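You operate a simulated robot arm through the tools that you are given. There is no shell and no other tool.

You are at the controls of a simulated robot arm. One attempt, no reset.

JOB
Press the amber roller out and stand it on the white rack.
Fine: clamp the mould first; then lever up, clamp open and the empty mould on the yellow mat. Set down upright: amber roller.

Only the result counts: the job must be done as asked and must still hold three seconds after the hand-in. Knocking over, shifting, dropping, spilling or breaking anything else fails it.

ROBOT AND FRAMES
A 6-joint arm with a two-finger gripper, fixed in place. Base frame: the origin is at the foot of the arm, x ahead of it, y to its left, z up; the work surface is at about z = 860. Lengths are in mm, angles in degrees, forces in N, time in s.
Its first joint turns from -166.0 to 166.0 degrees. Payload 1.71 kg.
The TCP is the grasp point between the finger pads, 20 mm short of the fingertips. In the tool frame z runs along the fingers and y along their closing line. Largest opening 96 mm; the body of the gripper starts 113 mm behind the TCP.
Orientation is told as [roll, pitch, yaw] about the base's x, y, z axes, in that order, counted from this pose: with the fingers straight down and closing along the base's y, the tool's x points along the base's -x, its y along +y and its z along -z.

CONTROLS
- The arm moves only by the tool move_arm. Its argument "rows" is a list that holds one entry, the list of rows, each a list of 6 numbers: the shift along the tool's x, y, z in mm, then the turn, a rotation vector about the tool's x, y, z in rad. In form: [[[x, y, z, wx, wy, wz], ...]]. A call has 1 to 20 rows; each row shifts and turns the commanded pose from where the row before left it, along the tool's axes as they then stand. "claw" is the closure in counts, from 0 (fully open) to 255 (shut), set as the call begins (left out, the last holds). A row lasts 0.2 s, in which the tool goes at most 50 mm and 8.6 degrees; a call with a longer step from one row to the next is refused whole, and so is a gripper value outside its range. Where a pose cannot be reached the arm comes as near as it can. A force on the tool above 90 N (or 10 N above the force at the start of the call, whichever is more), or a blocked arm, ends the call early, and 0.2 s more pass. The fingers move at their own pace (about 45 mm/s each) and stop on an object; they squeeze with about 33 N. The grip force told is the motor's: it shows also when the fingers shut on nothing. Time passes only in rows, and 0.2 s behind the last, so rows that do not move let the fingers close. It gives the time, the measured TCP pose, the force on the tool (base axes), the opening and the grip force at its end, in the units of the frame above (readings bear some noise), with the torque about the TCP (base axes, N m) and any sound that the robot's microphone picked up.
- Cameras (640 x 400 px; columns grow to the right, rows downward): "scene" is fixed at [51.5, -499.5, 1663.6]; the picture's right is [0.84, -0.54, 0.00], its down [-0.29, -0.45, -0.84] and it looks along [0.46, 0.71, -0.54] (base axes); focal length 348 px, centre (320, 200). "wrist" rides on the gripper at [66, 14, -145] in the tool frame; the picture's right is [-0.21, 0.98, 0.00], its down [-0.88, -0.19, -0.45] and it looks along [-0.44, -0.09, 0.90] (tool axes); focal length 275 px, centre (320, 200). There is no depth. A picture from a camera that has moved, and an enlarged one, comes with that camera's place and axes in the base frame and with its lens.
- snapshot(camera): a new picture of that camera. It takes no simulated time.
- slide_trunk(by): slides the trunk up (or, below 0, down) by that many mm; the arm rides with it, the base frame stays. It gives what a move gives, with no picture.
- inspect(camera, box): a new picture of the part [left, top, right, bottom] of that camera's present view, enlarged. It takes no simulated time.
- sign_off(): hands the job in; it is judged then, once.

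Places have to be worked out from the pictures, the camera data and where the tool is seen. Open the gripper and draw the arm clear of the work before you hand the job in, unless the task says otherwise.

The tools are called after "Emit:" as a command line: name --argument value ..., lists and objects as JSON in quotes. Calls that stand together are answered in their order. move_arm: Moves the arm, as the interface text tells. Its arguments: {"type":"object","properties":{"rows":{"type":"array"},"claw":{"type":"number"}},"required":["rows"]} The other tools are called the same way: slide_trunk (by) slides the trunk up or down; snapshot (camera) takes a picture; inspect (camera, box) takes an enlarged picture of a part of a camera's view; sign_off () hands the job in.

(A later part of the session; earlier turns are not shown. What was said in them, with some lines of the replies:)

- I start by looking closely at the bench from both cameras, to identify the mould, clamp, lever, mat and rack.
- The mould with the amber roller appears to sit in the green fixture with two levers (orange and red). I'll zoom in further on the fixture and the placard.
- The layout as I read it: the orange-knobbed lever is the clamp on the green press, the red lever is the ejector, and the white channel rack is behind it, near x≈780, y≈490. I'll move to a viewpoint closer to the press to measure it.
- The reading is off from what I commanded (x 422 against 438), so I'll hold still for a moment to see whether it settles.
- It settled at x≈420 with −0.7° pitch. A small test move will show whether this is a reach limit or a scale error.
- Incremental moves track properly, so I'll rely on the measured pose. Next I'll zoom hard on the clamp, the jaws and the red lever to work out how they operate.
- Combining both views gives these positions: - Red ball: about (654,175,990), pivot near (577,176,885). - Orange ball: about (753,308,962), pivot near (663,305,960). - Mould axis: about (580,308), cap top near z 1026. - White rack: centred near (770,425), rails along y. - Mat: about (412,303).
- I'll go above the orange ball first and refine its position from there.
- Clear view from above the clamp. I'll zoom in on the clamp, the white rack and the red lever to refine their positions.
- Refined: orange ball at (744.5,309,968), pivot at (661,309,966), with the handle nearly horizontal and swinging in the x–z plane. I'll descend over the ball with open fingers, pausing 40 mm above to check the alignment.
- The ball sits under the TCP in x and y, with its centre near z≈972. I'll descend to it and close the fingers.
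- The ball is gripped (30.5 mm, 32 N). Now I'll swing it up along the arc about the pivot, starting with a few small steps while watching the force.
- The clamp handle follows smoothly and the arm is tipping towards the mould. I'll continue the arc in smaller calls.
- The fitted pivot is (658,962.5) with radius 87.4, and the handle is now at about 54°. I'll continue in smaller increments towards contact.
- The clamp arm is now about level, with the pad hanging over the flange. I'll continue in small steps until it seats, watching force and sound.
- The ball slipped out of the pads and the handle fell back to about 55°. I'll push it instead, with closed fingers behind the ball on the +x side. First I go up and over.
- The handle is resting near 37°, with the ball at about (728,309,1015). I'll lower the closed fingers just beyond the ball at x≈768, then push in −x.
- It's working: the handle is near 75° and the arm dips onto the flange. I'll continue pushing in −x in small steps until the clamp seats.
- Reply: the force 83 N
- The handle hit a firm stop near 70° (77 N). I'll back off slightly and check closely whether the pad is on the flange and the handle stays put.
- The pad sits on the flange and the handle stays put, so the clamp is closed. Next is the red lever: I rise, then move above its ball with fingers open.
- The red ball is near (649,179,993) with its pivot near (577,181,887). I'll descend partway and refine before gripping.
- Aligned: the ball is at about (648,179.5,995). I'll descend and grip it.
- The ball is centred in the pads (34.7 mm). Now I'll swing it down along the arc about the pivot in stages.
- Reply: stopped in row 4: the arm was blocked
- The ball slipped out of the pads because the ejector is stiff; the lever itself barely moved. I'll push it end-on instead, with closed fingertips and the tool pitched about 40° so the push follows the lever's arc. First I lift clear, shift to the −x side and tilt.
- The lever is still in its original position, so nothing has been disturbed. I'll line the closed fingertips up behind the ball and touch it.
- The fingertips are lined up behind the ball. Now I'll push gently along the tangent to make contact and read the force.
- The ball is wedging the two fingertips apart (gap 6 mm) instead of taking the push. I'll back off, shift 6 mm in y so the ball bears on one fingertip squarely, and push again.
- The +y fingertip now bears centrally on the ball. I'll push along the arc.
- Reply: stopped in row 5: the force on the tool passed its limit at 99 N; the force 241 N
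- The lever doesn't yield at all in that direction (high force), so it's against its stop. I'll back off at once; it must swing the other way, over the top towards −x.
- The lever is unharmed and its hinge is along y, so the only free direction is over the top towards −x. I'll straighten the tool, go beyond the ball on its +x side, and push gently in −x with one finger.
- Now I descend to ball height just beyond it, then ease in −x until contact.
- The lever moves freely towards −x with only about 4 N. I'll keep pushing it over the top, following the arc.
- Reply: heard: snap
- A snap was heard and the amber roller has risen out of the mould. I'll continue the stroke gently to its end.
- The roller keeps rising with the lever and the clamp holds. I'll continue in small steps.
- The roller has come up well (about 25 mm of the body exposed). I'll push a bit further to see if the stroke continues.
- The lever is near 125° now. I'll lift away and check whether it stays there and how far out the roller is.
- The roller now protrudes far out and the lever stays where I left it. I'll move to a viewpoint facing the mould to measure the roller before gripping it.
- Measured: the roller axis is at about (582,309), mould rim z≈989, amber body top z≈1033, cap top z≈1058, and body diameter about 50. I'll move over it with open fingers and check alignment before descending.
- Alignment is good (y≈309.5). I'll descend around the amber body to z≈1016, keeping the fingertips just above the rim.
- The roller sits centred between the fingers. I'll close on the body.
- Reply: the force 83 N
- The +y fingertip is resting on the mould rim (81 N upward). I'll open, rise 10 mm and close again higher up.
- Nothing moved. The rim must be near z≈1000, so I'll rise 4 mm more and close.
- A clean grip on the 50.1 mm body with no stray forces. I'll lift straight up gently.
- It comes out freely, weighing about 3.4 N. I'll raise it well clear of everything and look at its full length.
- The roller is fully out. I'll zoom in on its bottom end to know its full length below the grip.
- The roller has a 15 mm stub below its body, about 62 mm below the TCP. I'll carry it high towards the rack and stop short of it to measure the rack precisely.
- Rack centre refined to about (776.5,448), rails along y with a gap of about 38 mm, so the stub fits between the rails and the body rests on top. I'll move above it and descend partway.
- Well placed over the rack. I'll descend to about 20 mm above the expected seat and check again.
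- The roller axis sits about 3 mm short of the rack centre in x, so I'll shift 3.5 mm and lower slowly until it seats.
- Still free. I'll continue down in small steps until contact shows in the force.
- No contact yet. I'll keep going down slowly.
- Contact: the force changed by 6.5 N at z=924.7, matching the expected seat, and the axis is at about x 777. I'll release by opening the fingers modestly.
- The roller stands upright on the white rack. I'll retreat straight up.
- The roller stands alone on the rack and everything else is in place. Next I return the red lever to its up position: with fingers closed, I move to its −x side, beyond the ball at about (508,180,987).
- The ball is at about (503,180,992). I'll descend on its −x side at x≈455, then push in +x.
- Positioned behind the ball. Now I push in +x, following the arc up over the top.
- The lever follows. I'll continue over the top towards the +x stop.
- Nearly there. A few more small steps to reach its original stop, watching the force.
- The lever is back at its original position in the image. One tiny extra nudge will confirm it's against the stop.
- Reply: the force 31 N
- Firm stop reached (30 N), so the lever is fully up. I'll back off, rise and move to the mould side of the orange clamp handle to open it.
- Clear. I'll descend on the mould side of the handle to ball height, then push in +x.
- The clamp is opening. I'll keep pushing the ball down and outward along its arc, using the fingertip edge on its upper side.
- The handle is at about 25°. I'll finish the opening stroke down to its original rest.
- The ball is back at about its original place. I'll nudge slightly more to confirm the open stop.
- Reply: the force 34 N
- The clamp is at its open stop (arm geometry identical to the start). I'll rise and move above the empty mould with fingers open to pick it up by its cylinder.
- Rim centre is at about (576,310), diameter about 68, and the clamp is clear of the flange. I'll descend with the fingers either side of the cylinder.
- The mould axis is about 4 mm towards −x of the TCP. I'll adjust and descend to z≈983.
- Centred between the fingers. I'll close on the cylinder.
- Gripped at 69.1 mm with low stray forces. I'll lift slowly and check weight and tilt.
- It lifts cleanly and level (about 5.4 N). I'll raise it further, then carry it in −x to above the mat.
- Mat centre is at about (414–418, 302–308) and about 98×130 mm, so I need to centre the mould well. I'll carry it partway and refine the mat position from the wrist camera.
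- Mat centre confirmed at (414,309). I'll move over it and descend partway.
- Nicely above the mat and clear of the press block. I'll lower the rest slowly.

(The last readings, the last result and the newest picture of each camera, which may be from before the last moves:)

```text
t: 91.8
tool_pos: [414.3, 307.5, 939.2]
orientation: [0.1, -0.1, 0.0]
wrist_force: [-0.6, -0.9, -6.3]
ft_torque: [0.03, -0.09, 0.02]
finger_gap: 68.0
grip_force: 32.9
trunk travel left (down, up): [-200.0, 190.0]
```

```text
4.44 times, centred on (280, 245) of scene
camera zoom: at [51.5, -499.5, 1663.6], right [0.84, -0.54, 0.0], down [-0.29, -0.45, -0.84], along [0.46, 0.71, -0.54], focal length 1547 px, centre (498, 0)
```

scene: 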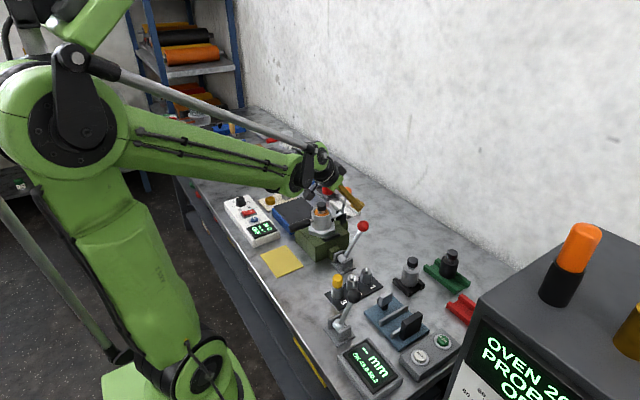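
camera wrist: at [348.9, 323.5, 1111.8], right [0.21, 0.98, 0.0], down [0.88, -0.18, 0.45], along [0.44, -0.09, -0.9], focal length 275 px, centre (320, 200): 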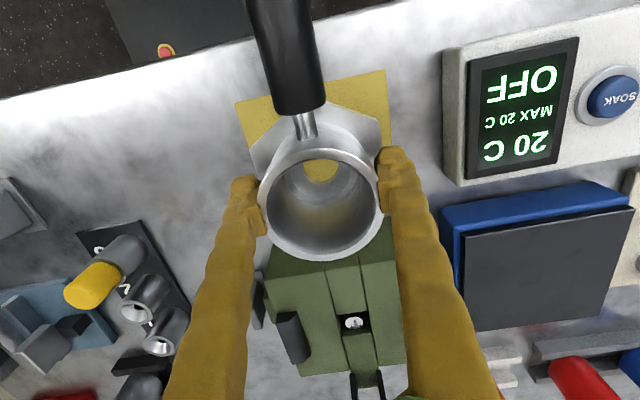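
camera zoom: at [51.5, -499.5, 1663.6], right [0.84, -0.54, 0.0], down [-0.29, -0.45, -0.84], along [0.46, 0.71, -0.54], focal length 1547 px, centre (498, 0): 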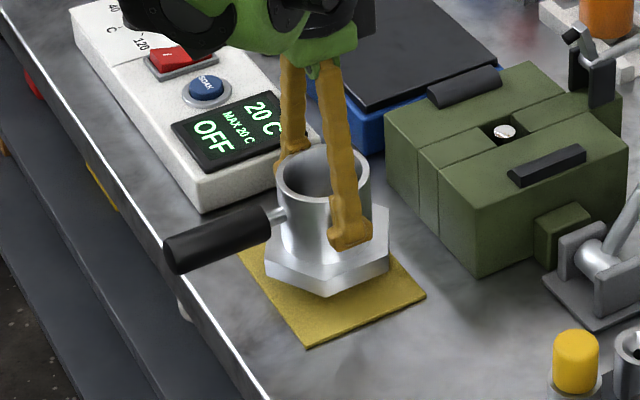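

Close to the mat. I'll continue in 2 mm steps until contact.

Emit:
move_arm --rows '[[[0, 0, 3, 0, 0, 0], [0, 0, 2, 0, 0, 0], [0, 0, 2, 0, 0, 0], [0, 0, 0, 0, 0, 0]]]' --claw 255

Emit:
move_arm --rows '[[[0, 0, 1.5, 0, 0, 0], [0, 0, 1.5, 0, 0, 0], [0, 0, 0, 0, 0, 0]]]' --claw 255

```text
t: 92.8
tool_pos: [414.8, 308.4, 932.1]
orientation: [0.2, -0.1, -0.1]
wrist_force: [0.5, 0.9, -5.1]
ft_torque: [-0.01, -0.09, 0.04]
finger_gap: 68.0
grip_force: 33.3
trunk travel left (down, up): [-200.0, 190.0]
```

```text
t: 93.6
tool_pos: [414.9, 308.2, 929.0]
orientation: [0.1, -0.1, -0.1]
wrist_force: [0.1, -0.1, -5.8]
ft_torque: [-0.01, -0.04, 0.01]
finger_gap: 68.0
grip_force: 33.1
trunk travel left (down, up): [-200.0, 190.0]
```

No contact yet, so I'll keep going down in fine steps.

Emit:
move_arm --rows '[[[0, 0, 1.5, 0, 0, 0], [0, 0, 1.5, 0, 0, 0], [0, 0, 0, 0, 0, 0]]]' --claw 255

Emit:
inspect --camera "scene" --box '[255, 220, 315, 280]'

```text
t: 94.4
tool_pos: [414.9, 307.0, 926.9]
orientation: [0.1, -0.1, -0.1]
wrist_force: [-0.2, 0.3, -5.4]
ft_torque: [-0.04, -0.12, 0.01]
finger_gap: 67.9
grip_force: 32.7
trunk travel left (down, up): [-200.0, 190.0]
```

```text
6.67 times, centred on (285, 250) of scene
camera zoom: at [51.5, -499.5, 1663.6], right [0.84, -0.54, 0.0], down [-0.29, -0.45, -0.84], along [0.46, 0.71, -0.54], focal length 2320 px, centre (553, -133)
```

zoom: 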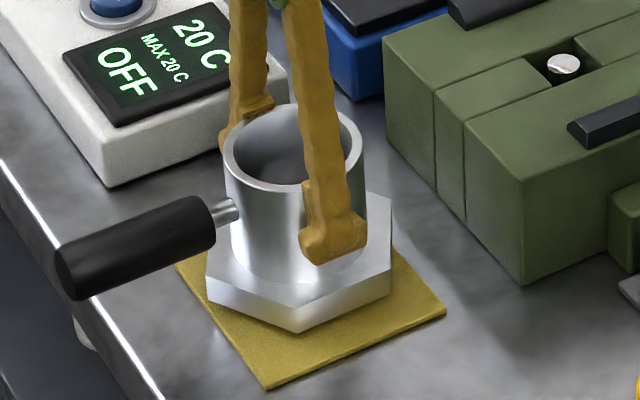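

The flange is centred on the mat and just above it. I'll continue.

Emit:
move_arm --rows '[[[0, 0.5, 1.5, 0, 0, 0], [0, 0.5, 1.5, 0, 0, 0], [0, 0, 0, 0, 0, 0]]]' --claw 255

Emit:
inspect --camera "scene" --box '[255, 220, 315, 280]'

```text
t: 95.2
tool_pos: [415.5, 308.9, 924.2]
orientation: [0.1, -0.2, 0.0]
wrist_force: [0.1, 0.4, -5.5]
ft_torque: [-0.03, -0.08, 0.0]
finger_gap: 68.2
grip_force: 33.3
trunk travel left (down, up): [-200.0, 190.0]
```

```text
6.67 times, centred on (285, 250) of scene
camera zoom: at [51.5, -499.5, 1663.6], right [0.84, -0.54, 0.0], down [-0.29, -0.45, -0.84], along [0.46, 0.71, -0.54], focal length 2320 px, centre (553, -133)
```

zoom: 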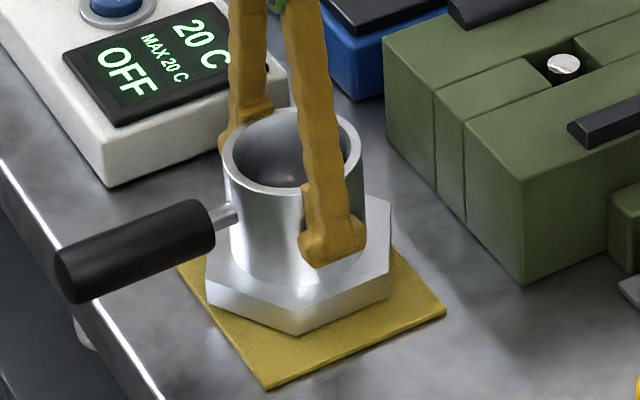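

Still hanging freely. A few more fine steps.

Emit:
move_arm --rows '[[[0, 0, 1.5, 0, 0, 0], [0, 0, 1.5, 0, 0, 0], [0, 0, 0, 0, 0, 0]]]' --claw 255

```text
t: 96.0
tool_pos: [414.8, 308.9, 920.6]
orientation: [0.1, -0.1, 0.0]
wrist_force: [2.1, 1.9, 12.3]
ft_torque: [0.08, 0.64, -0.11]
finger_gap: 67.7
grip_force: 33.7
trunk travel left (down, up): [-200.0, 190.0]
```

Contact made (12 N). I'll inspect that it's seated flat before releasing.

Emit:
inspect --camera "scene" --box '[255, 220, 315, 280]'

Emit:
move_arm --rows '[[[0, 0, -0.5, 0, 0, 0], [0, 0, 0, 0, 0, 0]]]' --claw 255

```text
6.67 times, centred on (285, 250) of scene
camera zoom: at [51.5, -499.5, 1663.6], right [0.84, -0.54, 0.0], down [-0.29, -0.45, -0.84], along [0.46, 0.71, -0.54], focal length 2320 px, centre (553, -133)
```

zoom: 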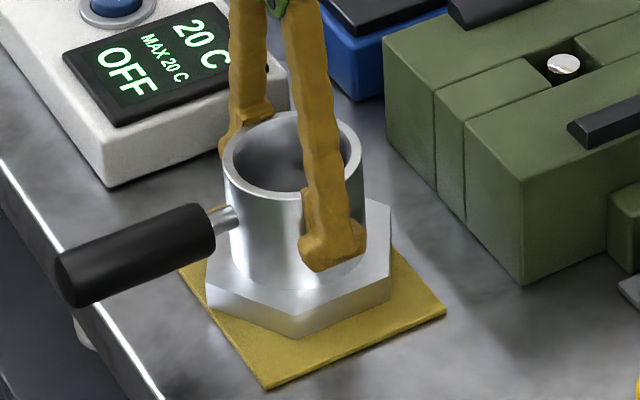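

```text
t: 96.6
tool_pos: [415.6, 309.0, 920.3]
orientation: [0.1, -0.1, 0.0]
wrist_force: [3.7, 5.0, 9.2]
ft_torque: [0.2, 0.46, -0.25]
finger_gap: 67.7
grip_force: 33.0
trunk travel left (down, up): [-200.0, 190.0]
```

It's seated on the mat, so I'll open the fingers to release it.

Emit:
move_arm --rows '[[[0, 0, 0, 0, 0, 0], [0, 0, 0, 0, 0, 0], [0, 0, 0, 0, 0, 0]]]' --claw 0

Emit:
inspect --camera "scene" --box '[255, 220, 315, 280]'

Emit:
snapshot --camera "wrist"

```text
t: 97.4
tool_pos: [414.8, 308.8, 921.4]
orientation: [0.1, -0.2, 0.1]
wrist_force: [-0.6, 0.2, -0.7]
ft_torque: [0.03, 0.01, 0.02]
finger_gap: 96.0
grip_force: 0.1
trunk travel left (down, up): [-200.0, 190.0]
```

```text
6.67 times, centred on (285, 250) of scene
camera zoom: at [51.5, -499.5, 1663.6], right [0.84, -0.54, 0.0], down [-0.29, -0.45, -0.84], along [0.46, 0.71, -0.54], focal length 2320 px, centre (553, -133)
```

zoom: 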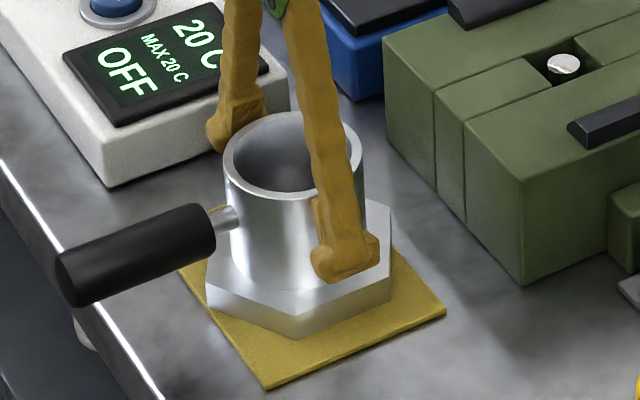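

```text
taken
camera wrist: at [347.9, 322.9, 1066.2], right [0.21, 0.98, 0.0], down [0.88, -0.18, 0.45], along [0.44, -0.09, -0.9], focal length 275 px, centre (320, 200)
```

wrist: 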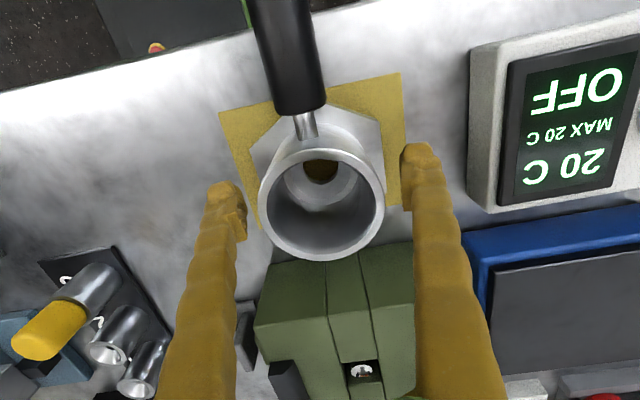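

The mould is free and standing on the mat. I'll rise straight up and clear of the work, then review everything.

Emit:
move_arm --rows '[[[0, 0, -20, 0, 0, 0], [0, 0, -40, 0, 0, 0], [0, 0, -45, 0, 0, 0], [0, 0, -45, 0, 0, 0], [0, 0, -45, 0, 0, 0], [0, 0, -45, 0, 0, 0], [0, 0, 0, 0, 0, 0]]]' --claw 0

Emit:
snapshot --camera "wrist"

Emit:
inspect --camera "scene" --box '[230, 160, 400, 290]'

Emit:
inspect --camera "scene" --box '[310, 160, 380, 230]'

```text
t: 99.0
tool_pos: [412.9, 307.9, 1161.2]
orientation: [0.1, -0.1, -0.1]
wrist_force: [-1.1, -0.7, 0.0]
ft_torque: [0.01, -0.03, -0.01]
finger_gap: 95.8
grip_force: 0.0
trunk travel left (down, up): [-200.0, 190.0]
```

```text
taken
camera wrist: at [346.6, 322.2, 1306.7], right [0.21, 0.98, 0.0], down [0.88, -0.18, 0.45], along [0.44, -0.09, -0.89], focal length 275 px, centre (320, 200)
```

wrist: 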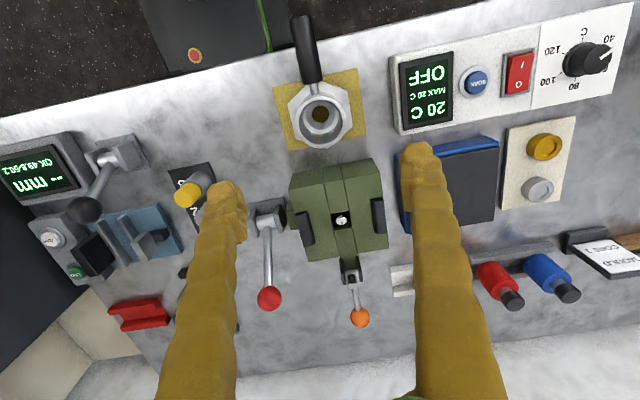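

```text
3.08 times, centred on (315, 225) of scene
camera zoom: at [51.5, -499.5, 1663.6], right [0.84, -0.54, 0.0], down [-0.29, -0.45, -0.84], along [0.46, 0.71, -0.54], focal length 1071 px, centre (335, 123)
```

zoom: 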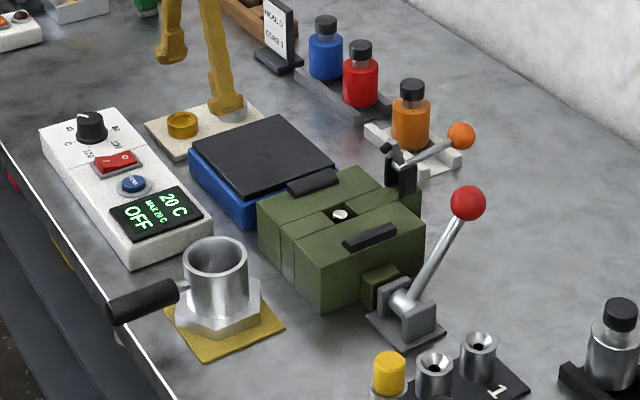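

```text
5.71 times, centred on (345, 195) of scene
camera zoom: at [51.5, -499.5, 1663.6], right [0.84, -0.54, 0.0], down [-0.29, -0.45, -0.84], along [0.46, 0.71, -0.54], focal length 1989 px, centre (177, 229)
```

zoom: 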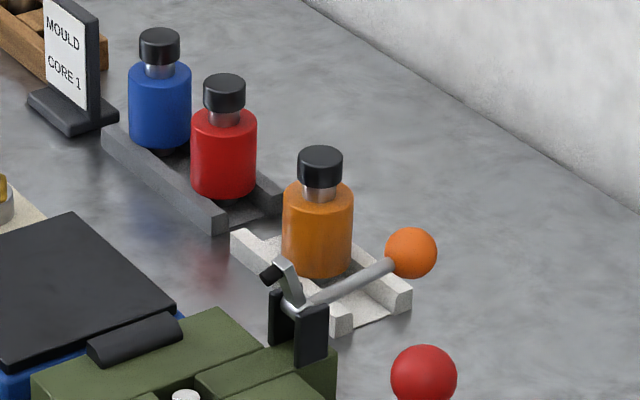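

Everything checks out:
- Amber roller upright on the white rack.
- Red lever and orange clamp at their original up and open positions.
- Empty mould centred on the yellow mat.

I'll draw the arm further clear before handing in.

Emit:
move_arm --rows '[[[0, 0, -35, 0, 0, 0], [-20, -20, -35, 0, 0, 0], [-20, -20, 0, 0, 0, 0], [-20, -20, 0, 0, 0, 0], [0, 0, 0, 0, 0, 0], [0, 0, 0, 0, 0, 0]]]' --claw 0

Emit:
snapshot --camera "scene"

Emit:
snapshot --camera "wrist"

```text
t: 100.4
tool_pos: [474.3, 247.5, 1230.6]
orientation: [0.2, -0.1, 0.0]
wrist_force: [0.3, -0.5, 0.1]
ft_torque: [0.01, -0.02, -0.06]
finger_gap: 95.8
grip_force: 0.1
trunk travel left (down, up): [-200.0, 190.0]
```

```text
taken
```

scene: 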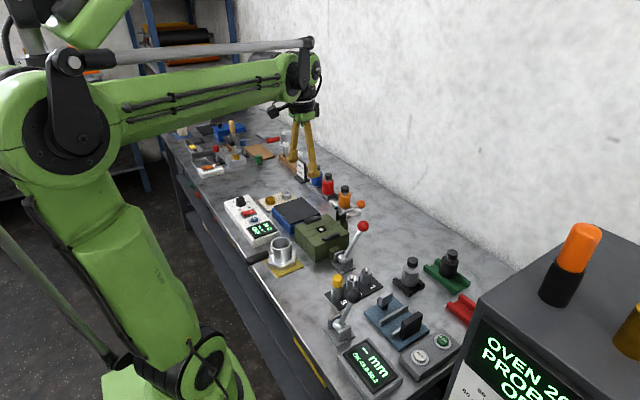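

```text
taken
camera wrist: at [407.0, 261.7, 1377.1], right [0.21, 0.98, 0.0], down [0.88, -0.18, 0.45], along [0.44, -0.09, -0.89], focal length 275 px, centre (320, 200)
```

wrist: 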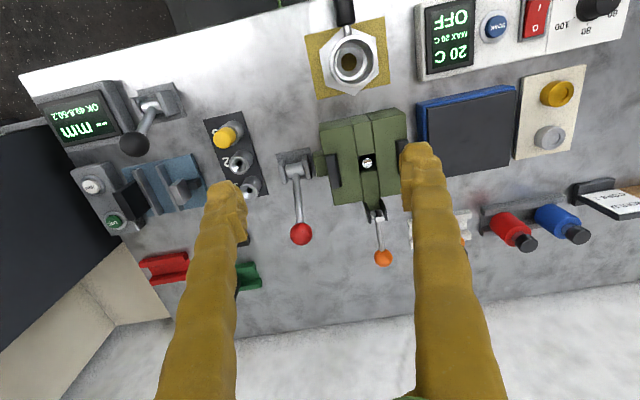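

The arm is clear with the gripper open, and all the end states are in place, so I'm handing in the job.

Emit:
sign_off

```text
The job is handed in.
```

I pressed the amber roller out and stood it upright on the white rack, then handed the job in. No verdict came back after the hand-in.

- **Press:** I closed the orange clamp on the mould first. The red lever works by swinging towards the robot; a snap was heard and the roller rose clear. The lever is now back up against its stop and the clamp is open.
- **Mould:** the empty mould is centred on the yellow mat.
- **Other items:** the final pictures show nothing else knocked over or shifted.

Before finding the lever's direction I pushed it the wrong way against its stop, with about 240 N on the tool. Later a fingertip pressed on the mould rim with about 80 N. I saw no damage from either.
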